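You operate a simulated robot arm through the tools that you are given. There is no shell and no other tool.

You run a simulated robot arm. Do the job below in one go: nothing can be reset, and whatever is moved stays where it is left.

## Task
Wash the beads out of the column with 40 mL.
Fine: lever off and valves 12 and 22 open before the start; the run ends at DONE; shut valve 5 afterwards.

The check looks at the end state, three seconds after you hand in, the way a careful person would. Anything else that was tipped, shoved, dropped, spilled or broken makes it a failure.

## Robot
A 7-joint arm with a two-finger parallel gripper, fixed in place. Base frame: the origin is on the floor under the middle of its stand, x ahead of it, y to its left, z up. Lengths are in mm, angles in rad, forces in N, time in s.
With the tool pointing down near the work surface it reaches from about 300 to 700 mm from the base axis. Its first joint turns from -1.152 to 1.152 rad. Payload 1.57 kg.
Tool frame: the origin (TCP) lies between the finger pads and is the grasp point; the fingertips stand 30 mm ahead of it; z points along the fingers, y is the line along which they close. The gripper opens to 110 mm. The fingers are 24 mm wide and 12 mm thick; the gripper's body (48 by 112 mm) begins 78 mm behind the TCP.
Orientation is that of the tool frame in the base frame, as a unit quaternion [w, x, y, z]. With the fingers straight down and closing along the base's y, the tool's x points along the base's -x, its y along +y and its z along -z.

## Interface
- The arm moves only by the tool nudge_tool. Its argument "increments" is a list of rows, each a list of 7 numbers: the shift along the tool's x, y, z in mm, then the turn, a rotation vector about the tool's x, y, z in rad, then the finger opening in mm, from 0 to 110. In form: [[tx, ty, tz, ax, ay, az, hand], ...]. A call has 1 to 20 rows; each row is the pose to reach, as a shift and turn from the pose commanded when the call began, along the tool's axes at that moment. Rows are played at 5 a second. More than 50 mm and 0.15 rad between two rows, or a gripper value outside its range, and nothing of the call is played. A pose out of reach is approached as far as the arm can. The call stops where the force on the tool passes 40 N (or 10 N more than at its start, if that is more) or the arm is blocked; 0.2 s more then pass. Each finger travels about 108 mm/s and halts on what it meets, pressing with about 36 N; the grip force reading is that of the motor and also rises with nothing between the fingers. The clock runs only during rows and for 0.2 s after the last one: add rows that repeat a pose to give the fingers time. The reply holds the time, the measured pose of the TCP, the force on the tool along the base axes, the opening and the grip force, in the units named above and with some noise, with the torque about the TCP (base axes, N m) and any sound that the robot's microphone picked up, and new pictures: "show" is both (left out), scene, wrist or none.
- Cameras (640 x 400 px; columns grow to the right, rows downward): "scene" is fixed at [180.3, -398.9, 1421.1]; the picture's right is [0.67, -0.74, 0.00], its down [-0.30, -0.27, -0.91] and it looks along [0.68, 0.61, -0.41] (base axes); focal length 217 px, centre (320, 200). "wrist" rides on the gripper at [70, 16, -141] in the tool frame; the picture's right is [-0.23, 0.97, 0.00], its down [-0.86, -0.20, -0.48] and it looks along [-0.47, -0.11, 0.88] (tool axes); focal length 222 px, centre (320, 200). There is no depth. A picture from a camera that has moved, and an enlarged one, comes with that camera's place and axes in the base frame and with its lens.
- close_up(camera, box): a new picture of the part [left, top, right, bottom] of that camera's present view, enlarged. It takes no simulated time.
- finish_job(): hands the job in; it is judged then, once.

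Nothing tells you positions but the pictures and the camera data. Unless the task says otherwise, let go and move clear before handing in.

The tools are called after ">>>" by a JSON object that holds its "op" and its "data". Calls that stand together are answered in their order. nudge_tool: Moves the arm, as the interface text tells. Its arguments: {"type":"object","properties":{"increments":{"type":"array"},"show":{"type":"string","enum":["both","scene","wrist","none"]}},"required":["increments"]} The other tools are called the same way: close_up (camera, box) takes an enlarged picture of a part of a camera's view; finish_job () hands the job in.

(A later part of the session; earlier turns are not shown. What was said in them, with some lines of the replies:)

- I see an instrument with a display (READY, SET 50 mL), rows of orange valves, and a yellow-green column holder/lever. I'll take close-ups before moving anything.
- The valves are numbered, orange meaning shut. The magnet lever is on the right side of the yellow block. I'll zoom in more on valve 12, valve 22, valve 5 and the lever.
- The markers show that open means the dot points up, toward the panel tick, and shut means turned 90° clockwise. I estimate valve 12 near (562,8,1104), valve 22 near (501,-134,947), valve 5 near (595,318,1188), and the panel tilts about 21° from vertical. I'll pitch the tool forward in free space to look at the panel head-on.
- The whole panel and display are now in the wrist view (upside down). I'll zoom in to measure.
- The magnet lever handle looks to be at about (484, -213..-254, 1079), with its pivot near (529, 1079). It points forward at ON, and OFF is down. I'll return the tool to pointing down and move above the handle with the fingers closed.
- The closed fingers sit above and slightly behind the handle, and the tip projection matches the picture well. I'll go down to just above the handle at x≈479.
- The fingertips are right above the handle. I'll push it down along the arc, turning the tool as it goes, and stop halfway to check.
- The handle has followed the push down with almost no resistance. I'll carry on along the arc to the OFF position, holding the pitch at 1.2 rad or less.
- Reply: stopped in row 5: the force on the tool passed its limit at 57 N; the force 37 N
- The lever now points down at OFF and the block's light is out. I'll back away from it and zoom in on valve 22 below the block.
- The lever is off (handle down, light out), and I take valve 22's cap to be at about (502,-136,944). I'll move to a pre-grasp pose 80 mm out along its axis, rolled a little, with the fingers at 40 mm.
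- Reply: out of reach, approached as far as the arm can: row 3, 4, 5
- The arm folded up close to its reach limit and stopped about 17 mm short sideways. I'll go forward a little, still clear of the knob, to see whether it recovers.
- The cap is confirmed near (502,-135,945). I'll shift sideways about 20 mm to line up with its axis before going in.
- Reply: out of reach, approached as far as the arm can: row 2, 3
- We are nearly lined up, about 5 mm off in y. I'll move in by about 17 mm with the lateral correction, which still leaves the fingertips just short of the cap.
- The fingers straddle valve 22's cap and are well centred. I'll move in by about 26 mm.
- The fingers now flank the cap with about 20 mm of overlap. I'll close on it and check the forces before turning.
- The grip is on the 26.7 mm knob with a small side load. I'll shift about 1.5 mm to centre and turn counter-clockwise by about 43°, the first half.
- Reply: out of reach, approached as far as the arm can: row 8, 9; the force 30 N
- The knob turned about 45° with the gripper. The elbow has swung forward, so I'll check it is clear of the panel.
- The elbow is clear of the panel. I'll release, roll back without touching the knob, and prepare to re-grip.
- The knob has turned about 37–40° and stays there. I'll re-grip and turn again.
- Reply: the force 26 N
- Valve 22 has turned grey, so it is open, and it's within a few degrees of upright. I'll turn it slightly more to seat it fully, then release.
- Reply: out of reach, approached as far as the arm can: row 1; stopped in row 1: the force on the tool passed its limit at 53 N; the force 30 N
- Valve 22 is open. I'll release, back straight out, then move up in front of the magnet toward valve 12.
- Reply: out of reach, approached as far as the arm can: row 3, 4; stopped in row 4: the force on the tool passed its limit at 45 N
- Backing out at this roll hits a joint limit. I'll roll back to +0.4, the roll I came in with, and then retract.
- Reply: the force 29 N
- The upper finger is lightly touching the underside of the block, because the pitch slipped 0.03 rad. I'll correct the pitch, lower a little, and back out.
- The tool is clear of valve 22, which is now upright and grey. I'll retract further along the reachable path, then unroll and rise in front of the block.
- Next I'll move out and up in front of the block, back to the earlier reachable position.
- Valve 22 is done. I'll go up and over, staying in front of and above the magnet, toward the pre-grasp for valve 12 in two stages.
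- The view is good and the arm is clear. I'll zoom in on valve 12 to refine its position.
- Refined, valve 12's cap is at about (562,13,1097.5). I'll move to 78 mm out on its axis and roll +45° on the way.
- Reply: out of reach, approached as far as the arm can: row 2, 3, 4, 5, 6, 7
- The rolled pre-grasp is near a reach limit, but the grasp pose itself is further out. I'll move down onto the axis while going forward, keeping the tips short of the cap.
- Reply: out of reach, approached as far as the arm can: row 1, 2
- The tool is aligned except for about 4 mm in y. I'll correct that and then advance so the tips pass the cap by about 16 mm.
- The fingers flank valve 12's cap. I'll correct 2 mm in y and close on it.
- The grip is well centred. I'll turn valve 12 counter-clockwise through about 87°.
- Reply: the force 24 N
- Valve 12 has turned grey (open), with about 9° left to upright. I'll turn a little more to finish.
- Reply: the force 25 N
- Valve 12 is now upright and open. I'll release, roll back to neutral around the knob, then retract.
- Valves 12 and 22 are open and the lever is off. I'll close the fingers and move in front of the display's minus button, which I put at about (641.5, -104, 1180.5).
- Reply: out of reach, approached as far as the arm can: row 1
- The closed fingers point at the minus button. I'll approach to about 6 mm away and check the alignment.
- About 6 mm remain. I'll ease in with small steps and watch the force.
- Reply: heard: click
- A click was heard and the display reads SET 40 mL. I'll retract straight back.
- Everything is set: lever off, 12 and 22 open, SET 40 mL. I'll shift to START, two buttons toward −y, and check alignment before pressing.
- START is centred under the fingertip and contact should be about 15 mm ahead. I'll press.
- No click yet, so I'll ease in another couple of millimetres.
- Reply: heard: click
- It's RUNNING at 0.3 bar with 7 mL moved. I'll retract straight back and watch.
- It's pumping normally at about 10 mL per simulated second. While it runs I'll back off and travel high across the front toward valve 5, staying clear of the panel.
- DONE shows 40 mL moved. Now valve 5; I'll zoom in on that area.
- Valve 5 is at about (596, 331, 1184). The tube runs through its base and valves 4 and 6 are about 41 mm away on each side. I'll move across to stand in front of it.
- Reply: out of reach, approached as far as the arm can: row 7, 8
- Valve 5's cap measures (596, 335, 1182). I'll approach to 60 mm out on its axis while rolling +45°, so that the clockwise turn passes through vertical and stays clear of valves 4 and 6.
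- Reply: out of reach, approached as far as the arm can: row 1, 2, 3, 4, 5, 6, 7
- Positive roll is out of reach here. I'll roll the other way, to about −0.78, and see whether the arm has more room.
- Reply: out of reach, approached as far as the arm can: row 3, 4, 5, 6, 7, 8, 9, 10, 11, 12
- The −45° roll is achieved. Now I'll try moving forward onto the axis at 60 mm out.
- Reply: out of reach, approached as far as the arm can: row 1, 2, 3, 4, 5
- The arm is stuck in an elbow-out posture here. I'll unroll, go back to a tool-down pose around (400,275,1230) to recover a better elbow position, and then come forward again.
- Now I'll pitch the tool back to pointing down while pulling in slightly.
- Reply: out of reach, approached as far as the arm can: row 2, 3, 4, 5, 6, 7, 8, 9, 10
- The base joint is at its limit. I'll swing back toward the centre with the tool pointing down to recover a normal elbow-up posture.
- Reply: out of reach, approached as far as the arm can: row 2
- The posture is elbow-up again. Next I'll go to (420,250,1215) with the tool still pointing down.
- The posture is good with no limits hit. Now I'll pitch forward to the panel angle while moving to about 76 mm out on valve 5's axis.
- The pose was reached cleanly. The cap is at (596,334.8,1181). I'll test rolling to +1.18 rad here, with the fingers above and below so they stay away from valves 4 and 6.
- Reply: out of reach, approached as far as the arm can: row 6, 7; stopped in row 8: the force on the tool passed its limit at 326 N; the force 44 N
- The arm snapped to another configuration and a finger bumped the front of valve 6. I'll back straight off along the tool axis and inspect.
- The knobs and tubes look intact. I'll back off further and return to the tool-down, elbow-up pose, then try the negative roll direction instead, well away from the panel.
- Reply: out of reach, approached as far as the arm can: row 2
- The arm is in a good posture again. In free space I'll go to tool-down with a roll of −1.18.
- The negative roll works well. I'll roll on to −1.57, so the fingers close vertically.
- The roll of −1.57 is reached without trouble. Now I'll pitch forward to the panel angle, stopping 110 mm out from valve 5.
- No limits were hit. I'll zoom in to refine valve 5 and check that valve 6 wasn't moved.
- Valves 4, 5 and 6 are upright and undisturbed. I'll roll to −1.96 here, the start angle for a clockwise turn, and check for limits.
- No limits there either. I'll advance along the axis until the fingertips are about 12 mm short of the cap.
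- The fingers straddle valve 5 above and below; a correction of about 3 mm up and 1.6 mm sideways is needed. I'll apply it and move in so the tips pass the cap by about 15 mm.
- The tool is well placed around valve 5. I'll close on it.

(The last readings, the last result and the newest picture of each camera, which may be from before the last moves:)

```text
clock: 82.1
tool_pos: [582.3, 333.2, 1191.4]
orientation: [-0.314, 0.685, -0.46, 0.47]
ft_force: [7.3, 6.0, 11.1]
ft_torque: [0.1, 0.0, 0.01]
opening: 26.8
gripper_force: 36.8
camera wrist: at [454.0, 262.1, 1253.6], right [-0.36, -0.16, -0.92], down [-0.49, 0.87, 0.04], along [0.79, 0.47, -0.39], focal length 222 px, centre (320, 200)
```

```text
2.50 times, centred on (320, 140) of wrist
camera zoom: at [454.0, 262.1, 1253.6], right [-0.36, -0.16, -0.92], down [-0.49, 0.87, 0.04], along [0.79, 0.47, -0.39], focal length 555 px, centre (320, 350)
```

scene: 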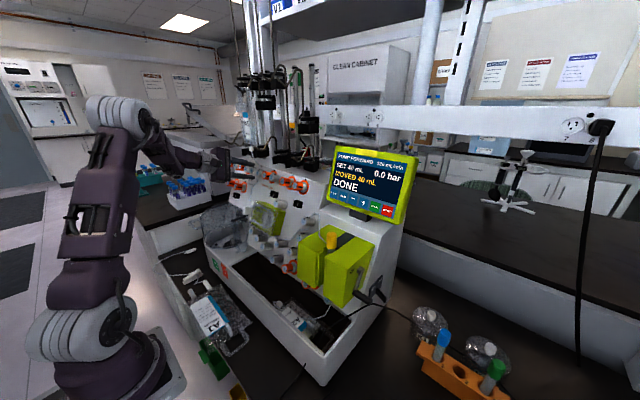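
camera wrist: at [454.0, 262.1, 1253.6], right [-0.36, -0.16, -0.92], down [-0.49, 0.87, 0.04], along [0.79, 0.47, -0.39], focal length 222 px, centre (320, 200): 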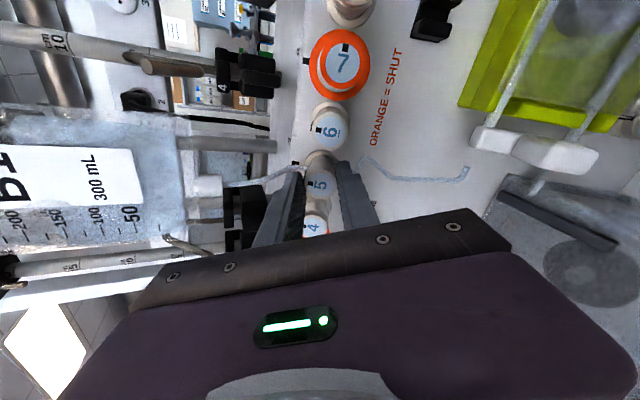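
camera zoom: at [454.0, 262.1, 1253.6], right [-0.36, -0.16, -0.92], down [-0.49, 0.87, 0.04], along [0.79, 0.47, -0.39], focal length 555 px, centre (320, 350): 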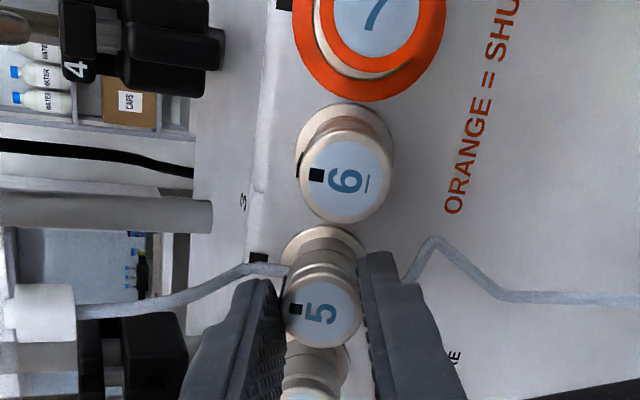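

Gripped at 26.8 mm. I'll turn clockwise by about 0.88 rad for the first half.

>>> {"op": "nudge_tool", "data": {"increments": [[0.2, -0.6, 0, 0, 0, 0.12, 10], [0.2, -0.6, 0, 0, 0, 0.24, 10], [0.2, -0.6, 0, 0, 0, 0.36, 10], [0.2, -0.6, 0, 0, 0, 0.48, 10], [0.2, -0.6, 0, 0, 0, 0.6, 10], [0.2, -0.6, 0, 0, 0, 0.72, 10], [0.2, -0.6, 0, 0, 0, 0.84, 10], [0.2, -0.6, 0, 0, 0, 0.88, 10], [0.2, -0.6, 0, 0, 0, 0.88, 10]]}}

>>> {"op": "close_up", "data": {"camera": "wrist", "box": [230, 60, 410, 220]}}

>>> {"op": "close_up", "data": {"camera": "scene", "box": [210, 130, 310, 210]}}

```text
clock: 84.1
tool_pos: [581.2, 333.4, 1190.2]
orientation: [0.481, -0.425, 0.71, -0.292]
ft_force: [-16.6, -6.1, -30.2]
ft_torque: [-0.05, 1.24, 0.02]
opening: 26.5
gripper_force: 37.4
camera wrist: at [432.4, 279.8, 1198.2], right [-0.28, 0.66, -0.7], down [-0.23, 0.66, 0.71], along [0.93, 0.36, -0.03], focal length 222 px, centre (320, 200)
```

scene: 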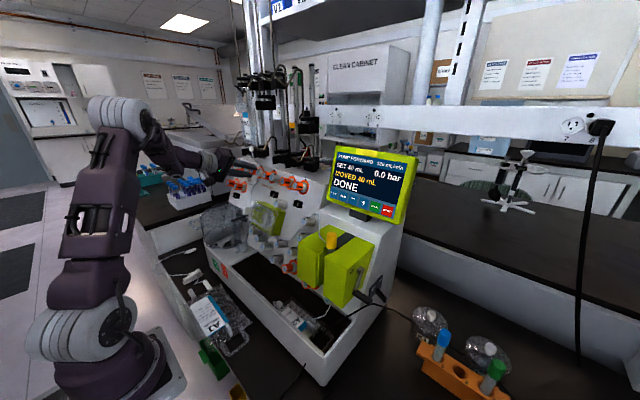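
wrist: 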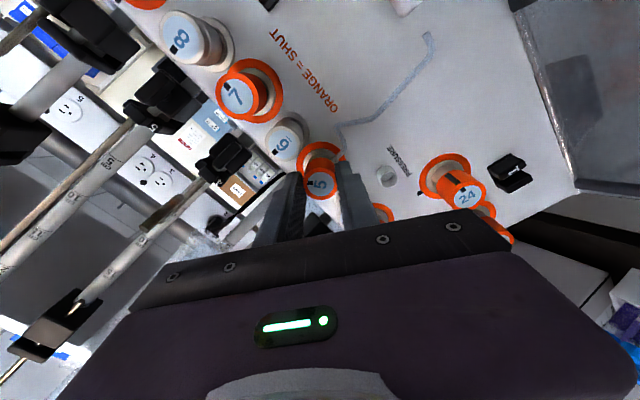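

```text
2.50 times, centred on (320, 140) of wrist
camera zoom: at [432.4, 279.8, 1198.2], right [-0.28, 0.66, -0.7], down [-0.23, 0.66, 0.71], along [0.93, 0.36, -0.03], focal length 555 px, centre (320, 350)
```

zoom: 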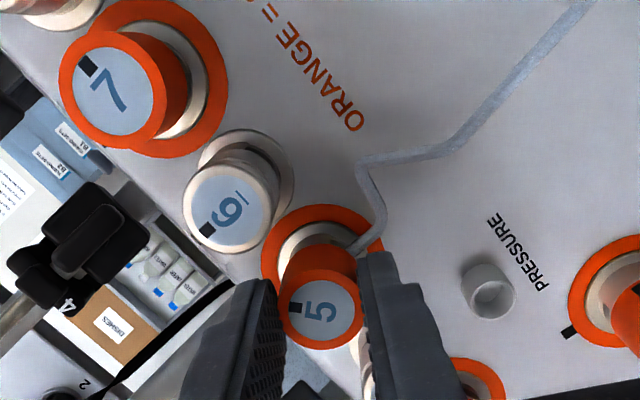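

```text
5.00 times, centred on (260, 170) of scene
camera zoom: at [180.3, -398.8, 1421.1], right [0.67, -0.74, 0.0], down [-0.3, -0.27, -0.91], along [0.68, 0.61, -0.41], focal length 1084 px, centre (620, 350)
```

zoom: 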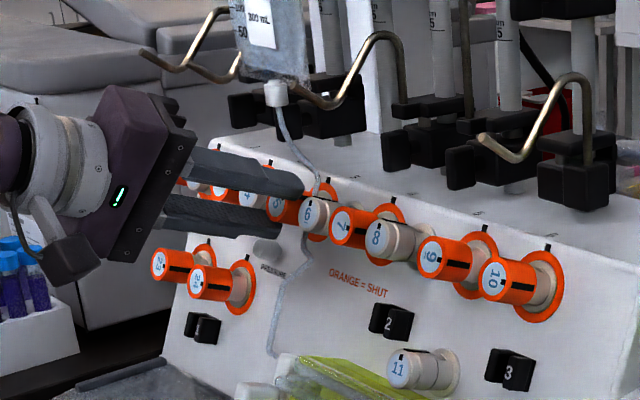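

Valve 5 already reads orange after about 50°. To finish the full quarter turn I'll release, roll back, re-grip and turn the rest.

>>> {"op": "nudge_tool", "data": {"increments": [[0, 0, 0, 0, 0, 0, 38], [0, 0, 0, 0, 0, 0, 38], [0.5, 1, 0, 0, 0, -0.13, 38], [0.7, 1.3, 0, 0, 0, -0.26, 38], [0.7, 1.3, 0, 0, 0, -0.39, 38], [0.7, 1.3, 0, 0, 0, -0.52, 38], [0.7, 1.3, 0, 0, 0, -0.65, 38], [0.7, 1.3, 0, 0, 0, -0.78, 38], [0.7, 1.3, 0, 0, 0, -0.8, 38], [0.7, 1.3, 0, 0, 0, -0.8, 38]]}}

>>> {"op": "close_up", "data": {"camera": "wrist", "box": [230, 60, 410, 220]}}

```text
clock: 86.3
tool_pos: [582.5, 333.4, 1191.1]
orientation: [-0.33, 0.667, -0.487, 0.456]
ft_force: [0.2, -0.2, 0.1]
ft_torque: [-0.01, 0.0, -0.01]
opening: 38.2
gripper_force: 0.0
camera wrist: at [452.3, 261.2, 1248.1], right [-0.36, -0.08, -0.93], down [-0.47, 0.88, 0.11], along [0.81, 0.47, -0.36], focal length 222 px, centre (320, 200)
```

scene: 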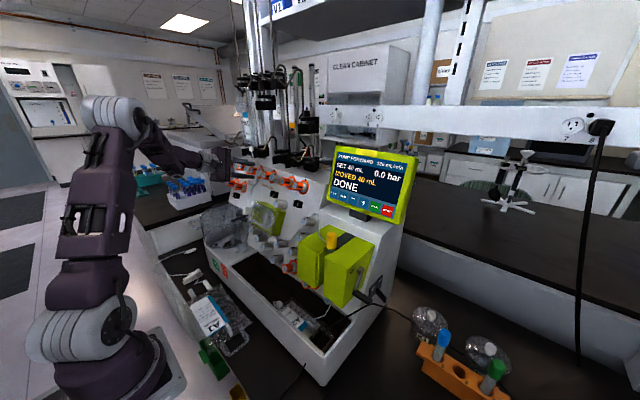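
wrist: 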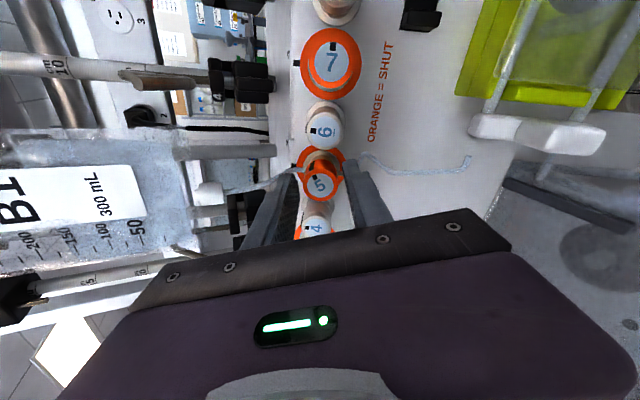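

```text
2.50 times, centred on (320, 140) of wrist
camera zoom: at [452.3, 261.2, 1248.1], right [-0.36, -0.08, -0.93], down [-0.47, 0.88, 0.11], along [0.81, 0.47, -0.36], focal length 555 px, centre (320, 350)
```

zoom: 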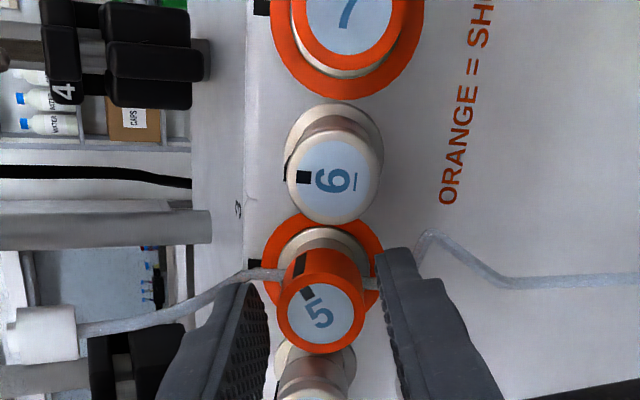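

The knob holds at about 50°. Re-gripping and turning the rest clockwise.

>>> {"op": "nudge_tool", "data": {"increments": [[0, 0, 0, 0, 0, 0, 24], [0, 0, 0, 0, 0, 0, 10], [0, 0, 0, 0, 0, 0, 10], [0, 0, 0, 0, 0, 0.12, 10], [0, 0, 0, 0, 0, 0.24, 10], [0, 0, 0, 0, 0, 0.36, 10], [0, 0, 0, 0, 0, 0.48, 10], [0, 0, 0, 0, 0, 0.6, 10], [0, 0, 0, 0, 0, 0.7, 10], [0, 0, 0, 0, 0, 0.7, 10]]}}

>>> {"op": "close_up", "data": {"camera": "wrist", "box": [230, 60, 410, 220]}}

>>> {"op": "close_up", "data": {"camera": "scene", "box": [210, 130, 310, 210]}}

```text
clock: 88.5
tool_pos: [581.5, 335.0, 1189.8]
orientation: [0.467, -0.46, 0.686, -0.314]
ft_force: [0.2, -0.4, -12.5]
ft_torque: [-0.01, 0.48, 0.6]
opening: 26.8
gripper_force: 37.7
camera wrist: at [434.6, 274.9, 1203.1], right [-0.3, 0.58, -0.76], down [-0.26, 0.72, 0.65], along [0.92, 0.39, -0.07], focal length 222 px, centre (320, 200)
```

scene: 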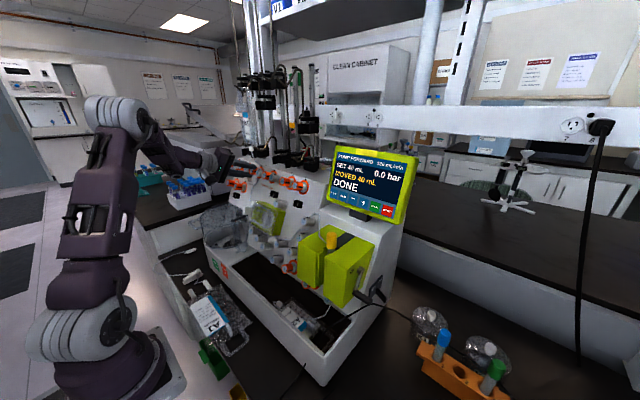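
wrist: 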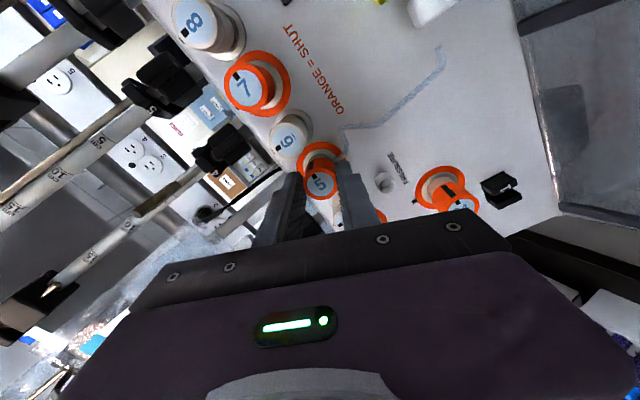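

```text
2.50 times, centred on (320, 140) of wrist
camera zoom: at [434.6, 274.9, 1203.1], right [-0.3, 0.58, -0.76], down [-0.26, 0.72, 0.65], along [0.92, 0.39, -0.07], focal length 555 px, centre (320, 350)
```

zoom: 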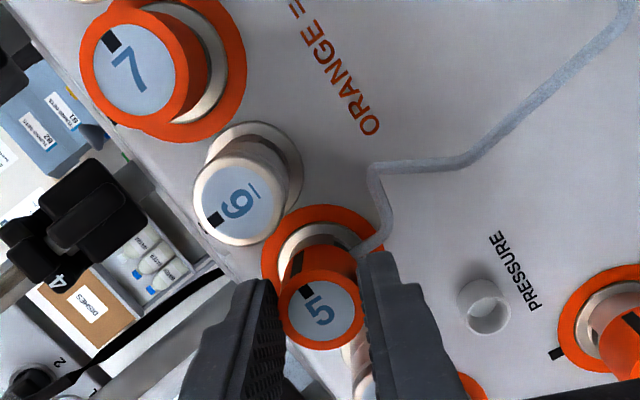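

```text
5.00 times, centred on (260, 170) of scene
camera zoom: at [180.6, -398.7, 1421.1], right [0.67, -0.74, 0.0], down [-0.3, -0.27, -0.91], along [0.68, 0.61, -0.41], focal length 1084 px, centre (620, 350)
```

zoom: 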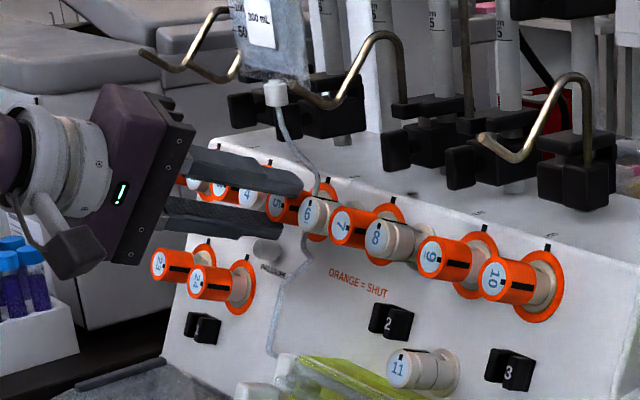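

Valve 5 is now within about 5° of the same shut angle as valve 7. I'll nudge slightly more, then release.

>>> {"op": "nudge_tool", "data": {"increments": [[0, 0, 0, 0, 0, 0.06, 10], [0, 0, 0, 0, 0, 0.1, 10], [0, 0, 0, 0, 0, 0.1, 10]], "show": "none"}}

>>> {"op": "close_up", "data": {"camera": "wrist", "box": [230, 60, 410, 220]}}

```text
clock: 89.3
tool_pos: [580.1, 334.0, 1188.9]
orientation: [0.481, -0.426, 0.709, -0.29]
ft_force: [-7.1, 4.2, -22.7]
ft_torque: [0.0, 0.8, 0.54]
opening: 26.6
gripper_force: 37.0
```

```text
2.50 times, centred on (320, 140) of wrist
camera zoom: at [432.3, 279.4, 1197.9], right [-0.28, 0.66, -0.7], down [-0.23, 0.66, 0.71], along [0.93, 0.36, -0.03], focal length 555 px, centre (320, 350)
```

zoom: 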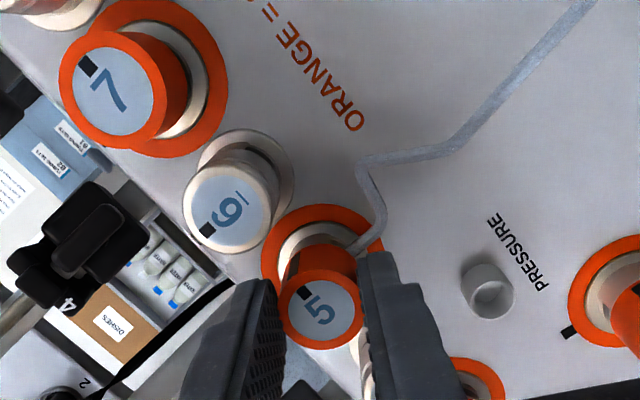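

Valve 5 is fully shut. I'll open the fingers, roll back toward vertical, and retract along the approach path.

>>> {"op": "nudge_tool", "data": {"increments": [[0, 0, 0, 0, 0, 0, 38], [0, 0, 0, 0, 0, 0, 38], [0.5, 1, 0, 0, 0, -0.13, 38], [0.5, 1, 0, 0, 0, -0.26, 38], [0.5, 1, 0, 0, 0, -0.39, 38], [0.5, 1, 0, 0, 0, -0.52, 38], [0.5, 1, -8, 0, 0, -0.52, 38], [0.5, 1, -18, 0, 0, -0.52, 38], [0.5, 1, -30, 0, 0, -0.52, 38], [0.5, 1, -50, 0, 0, -0.52, 38], [0.5, 1, -75, 0, 0, -0.52, 38], [0.5, 1, -95, 0, 0, -0.52, 38], [0.5, 1, -95, 0, 0, -0.52, 38]]}}

>>> {"op": "close_up", "data": {"camera": "wrist", "box": [230, 40, 410, 220]}}

>>> {"op": "close_up", "data": {"camera": "scene", "box": [210, 130, 310, 210]}}

```text
clock: 92.1
tool_pos: [491.6, 335.8, 1223.9]
orientation: [-0.391, 0.592, -0.576, 0.406]
ft_force: [-0.1, 0.0, -0.1]
ft_torque: [-0.01, 0.0, 0.03]
opening: 38.0
gripper_force: 0.1
camera wrist: at [354.8, 265.1, 1262.8], right [-0.36, 0.2, -0.91], down [-0.38, 0.86, 0.33], along [0.85, 0.47, -0.23], focal length 222 px, centre (320, 200)
```

scene: 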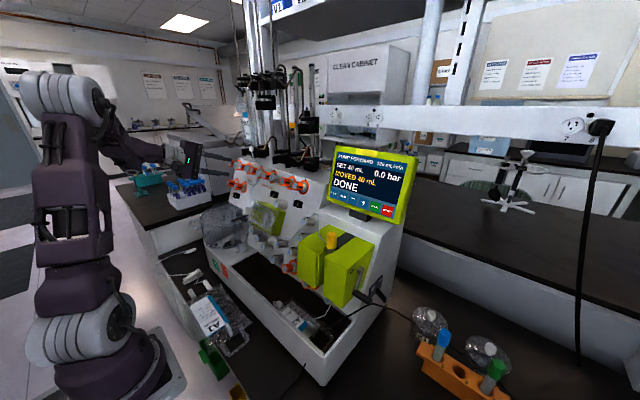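
wrist: 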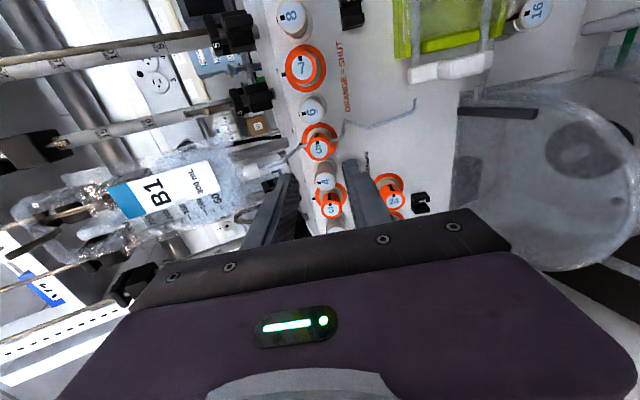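

```text
2.22 times, centred on (320, 130) of wrist
camera zoom: at [354.8, 265.1, 1262.8], right [-0.36, 0.2, -0.91], down [-0.38, 0.86, 0.33], along [0.85, 0.47, -0.23], focal length 494 px, centre (320, 356)
```

zoom: 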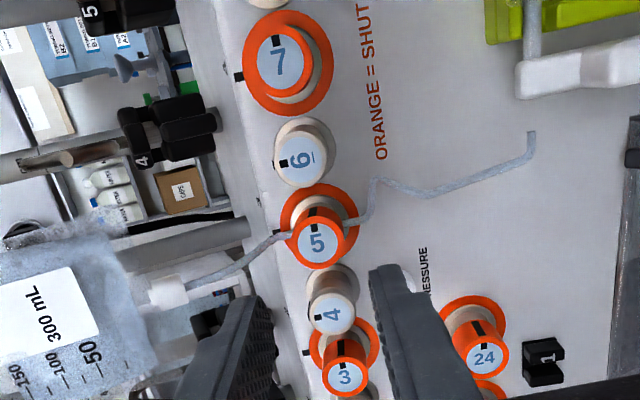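

```text
5.00 times, centred on (260, 170) of scene
camera zoom: at [180.3, -398.9, 1421.1], right [0.67, -0.74, 0.0], down [-0.3, -0.27, -0.91], along [0.68, 0.61, -0.41], focal length 1084 px, centre (620, 350)
```

zoom: 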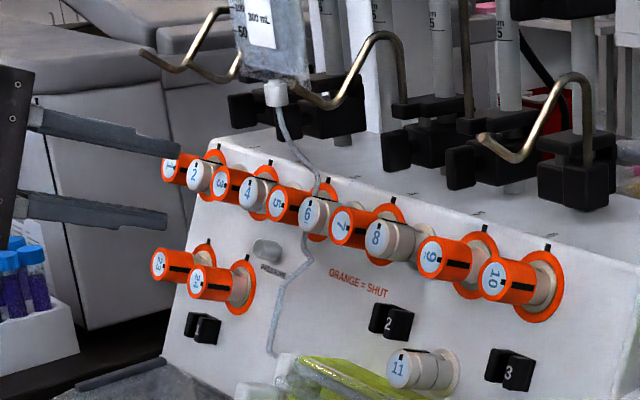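

Valve 5 is shut and its neighbours are unchanged. I'll retreat to the tool-down pose clear of everything and do a final check.

>>> {"op": "nudge_tool", "data": {"increments": [[9.4, 3.6, -7.7, -0.133, 0, 0, 38], [18.9, 7.2, -15.3, -0.266, 0, 0, 38], [28.3, 10.8, -23, -0.399, 0, 0, 38], [37.8, 14.4, -30.7, -0.532, 0, 0, 38], [47.2, 18, -38.3, -0.665, 0, 0, 38], [56.7, 21.6, -46, -0.798, 0, 0, 38], [66.1, 25.2, -53.7, -0.931, 0, 0, 38], [75.6, 28.8, -61.3, -1.064, 0, 0, 38], [85, 32.4, -69, -1.19, 0, 0, 38], [85, 32.4, -69, -1.19, 0, 0, 38]]}}

>>> {"op": "close_up", "data": {"camera": "scene", "box": [200, 140, 420, 310]}}

>>> {"op": "close_up", "data": {"camera": "scene", "box": [300, 220, 420, 320]}}

>>> {"op": "close_up", "data": {"camera": "scene", "box": [160, 230, 340, 390]}}

>>> {"op": "close_up", "data": {"camera": "scene", "box": [300, 130, 430, 230]}}

```text
clock: 94.3
tool_pos: [417.7, 247.9, 1222.6]
orientation: [0.008, 0.71, -0.704, 0.013]
ft_force: [0.8, -0.8, 0.4]
ft_torque: [0.0, 0.03, 0.01]
opening: 38.1
gripper_force: 0.1
camera wrist: at [400.8, 180.9, 1365.1], right [-0.98, 0.22, -0.01], down [0.19, 0.87, 0.45], along [0.11, 0.44, -0.89], focal length 222 px, centre (320, 200)
```

scene: 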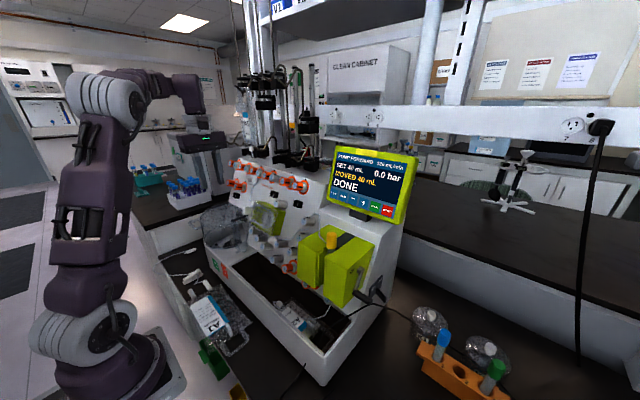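
wrist: 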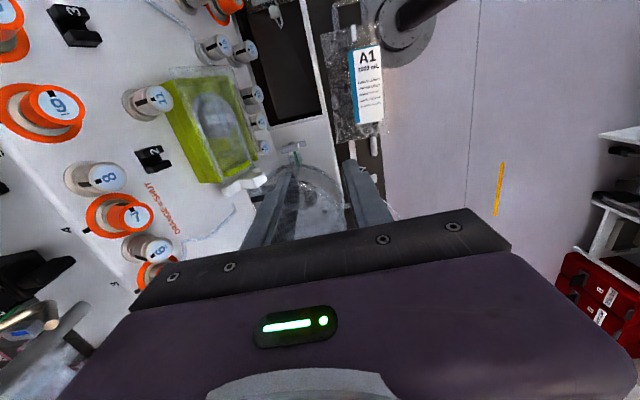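

```text
2.35 times, centred on (310, 225) of scene
camera zoom: at [180.3, -398.9, 1421.1], right [0.67, -0.74, 0.0], down [-0.3, -0.27, -0.91], along [0.68, 0.61, -0.41], focal length 510 px, centre (344, 141)
```

zoom: 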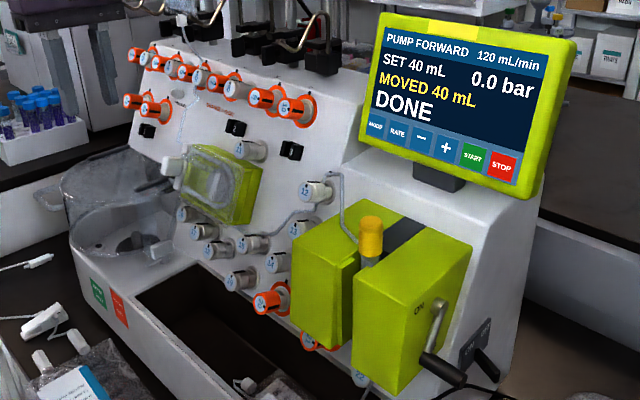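

```text
4.00 times, centred on (360, 270) of scene
camera zoom: at [180.3, -398.9, 1421.1], right [0.67, -0.74, 0.0], down [-0.3, -0.27, -0.91], along [0.68, 0.61, -0.41], focal length 867 px, centre (160, -80)
```

zoom: 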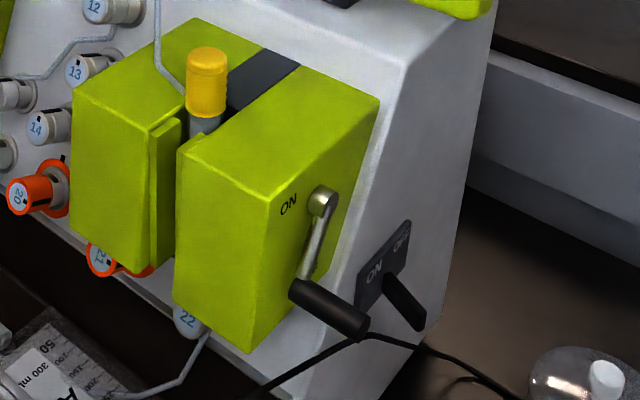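

```text
2.50 times, centred on (250, 310) of scene
camera zoom: at [180.3, -398.9, 1421.1], right [0.67, -0.74, 0.0], down [-0.3, -0.27, -0.91], along [0.68, 0.61, -0.41], focal length 542 px, centre (495, -75)
```

zoom: 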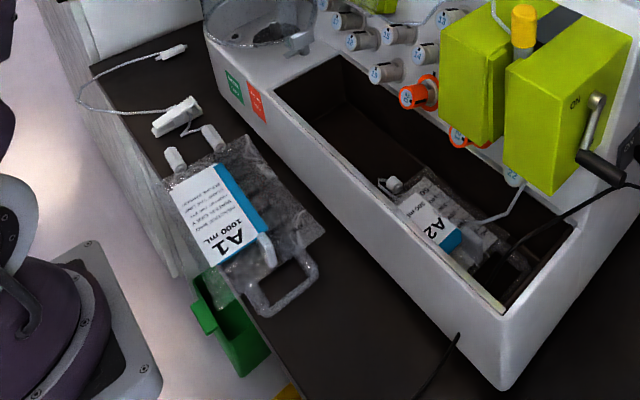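

```text
4.00 times, centred on (365, 180) of scene
camera zoom: at [180.3, -398.9, 1421.1], right [0.67, -0.74, 0.0], down [-0.3, -0.27, -0.91], along [0.68, 0.61, -0.41], focal length 867 px, centre (140, 280)
```

zoom: 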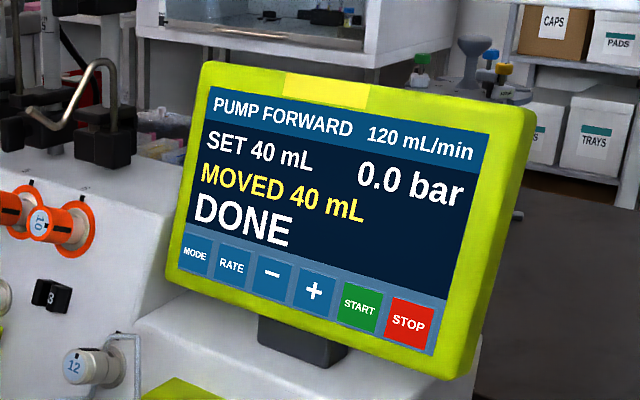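

Everything looks right. I'll compare the bench area with the initial close-up to make sure nothing was disturbed.

>>> {"op": "close_up", "data": {"camera": "scene", "box": [180, 240, 300, 340]}}

>>> {"op": "close_up", "data": {"camera": "scene", "box": [225, 150, 315, 210]}}

>>> {"op": "close_up", "data": {"camera": "scene", "box": [270, 200, 350, 255]}}

>>> {"op": "close_up", "data": {"camera": "scene", "box": [310, 240, 400, 310]}}

```text
4.00 times, centred on (240, 290) of scene
camera zoom: at [180.3, -398.9, 1421.1], right [0.67, -0.74, 0.0], down [-0.3, -0.27, -0.91], along [0.68, 0.61, -0.41], focal length 867 px, centre (640, -160)
```

zoom: 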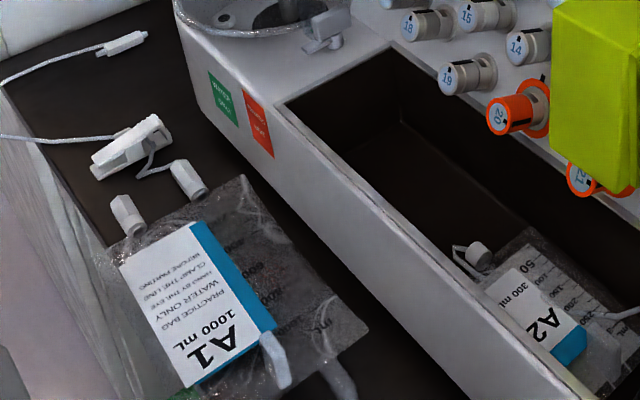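

```text
6.67 times, centred on (270, 180) of scene
camera zoom: at [180.3, -398.9, 1421.1], right [0.67, -0.74, 0.0], down [-0.3, -0.27, -0.91], along [0.68, 0.61, -0.41], focal length 1445 px, centre (653, 333)
```

zoom: 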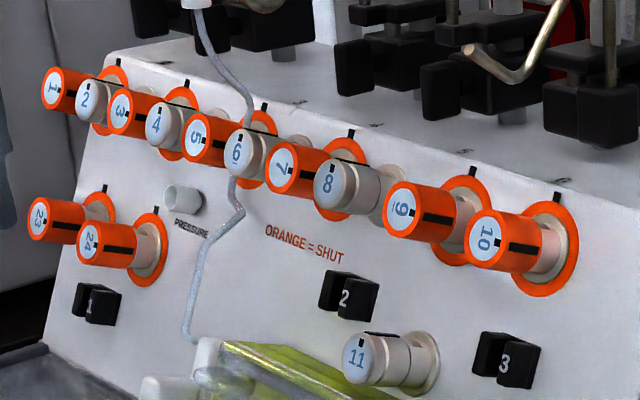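

```text
7.27 times, centred on (310, 228) of scene
camera zoom: at [180.3, -398.9, 1421.1], right [0.67, -0.74, 0.0], down [-0.3, -0.27, -0.91], along [0.68, 0.61, -0.41], focal length 1576 px, centre (393, 0)
```

zoom: 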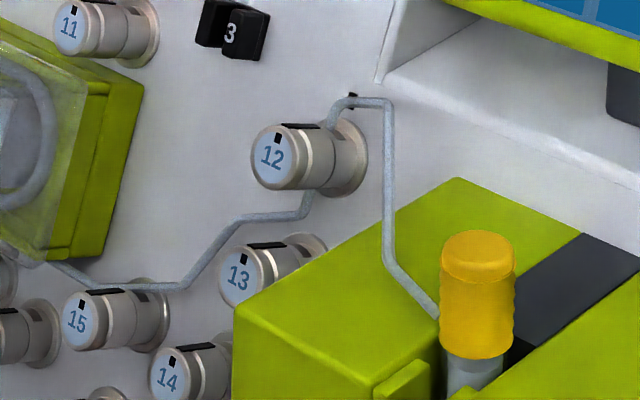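

```text
5.71 times, centred on (355, 275) of scene
camera zoom: at [180.3, -398.9, 1421.1], right [0.67, -0.74, 0.0], down [-0.3, -0.27, -0.91], along [0.68, 0.61, -0.41], focal length 1239 px, centre (120, -229)
```

zoom: 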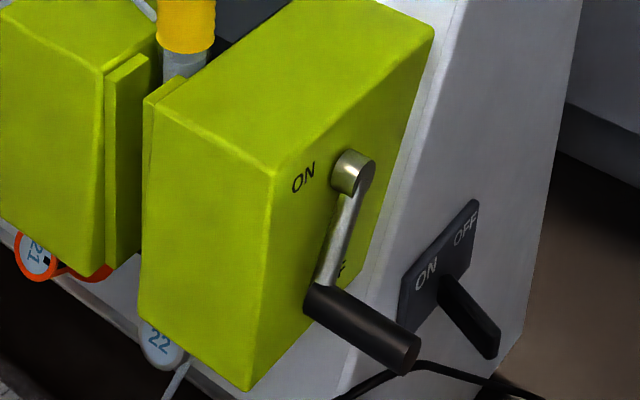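

All the requested states check out: lever off with its light out, valves 12 and 22 open, 40 mL DONE, valve 5 shut. The other valves, bags and bench items match the starting pictures, the gripper is open and the arm is clear, so I'm handing in.

>>> {"op": "finish_job", "data": {}}

```text
The job is handed in.
```

The column was washed with 40 mL: the display shows DONE, MOVED 40 mL, and the job is handed in.

- **Before the start:** I turned the magnet lever to OFF (its light is out) and opened valves 12 and 22. I then changed the set volume from 50 to 40 mL with one press of minus.
- **Run:** I pressed START and it ran at 120 mL/min, reading 0.3 bar while pumping and 0.0 bar in the final view.
- **Afterwards:** I shut valve 5, which now shows orange at the full quarter turn. The arm is clear and nothing is held.

**Bump to valve 6:** while lining up for valve 5, the arm jumped to a different posture and a finger hit the front of valve 6, peaking at 326 N. In the close-ups afterwards valve 6 is still upright and open, and the knobs and tubes around it look intact. In the final pictures the other valves, the bags and the bench items I checked look as they did at the start, except that bag A2 now looks fuller.
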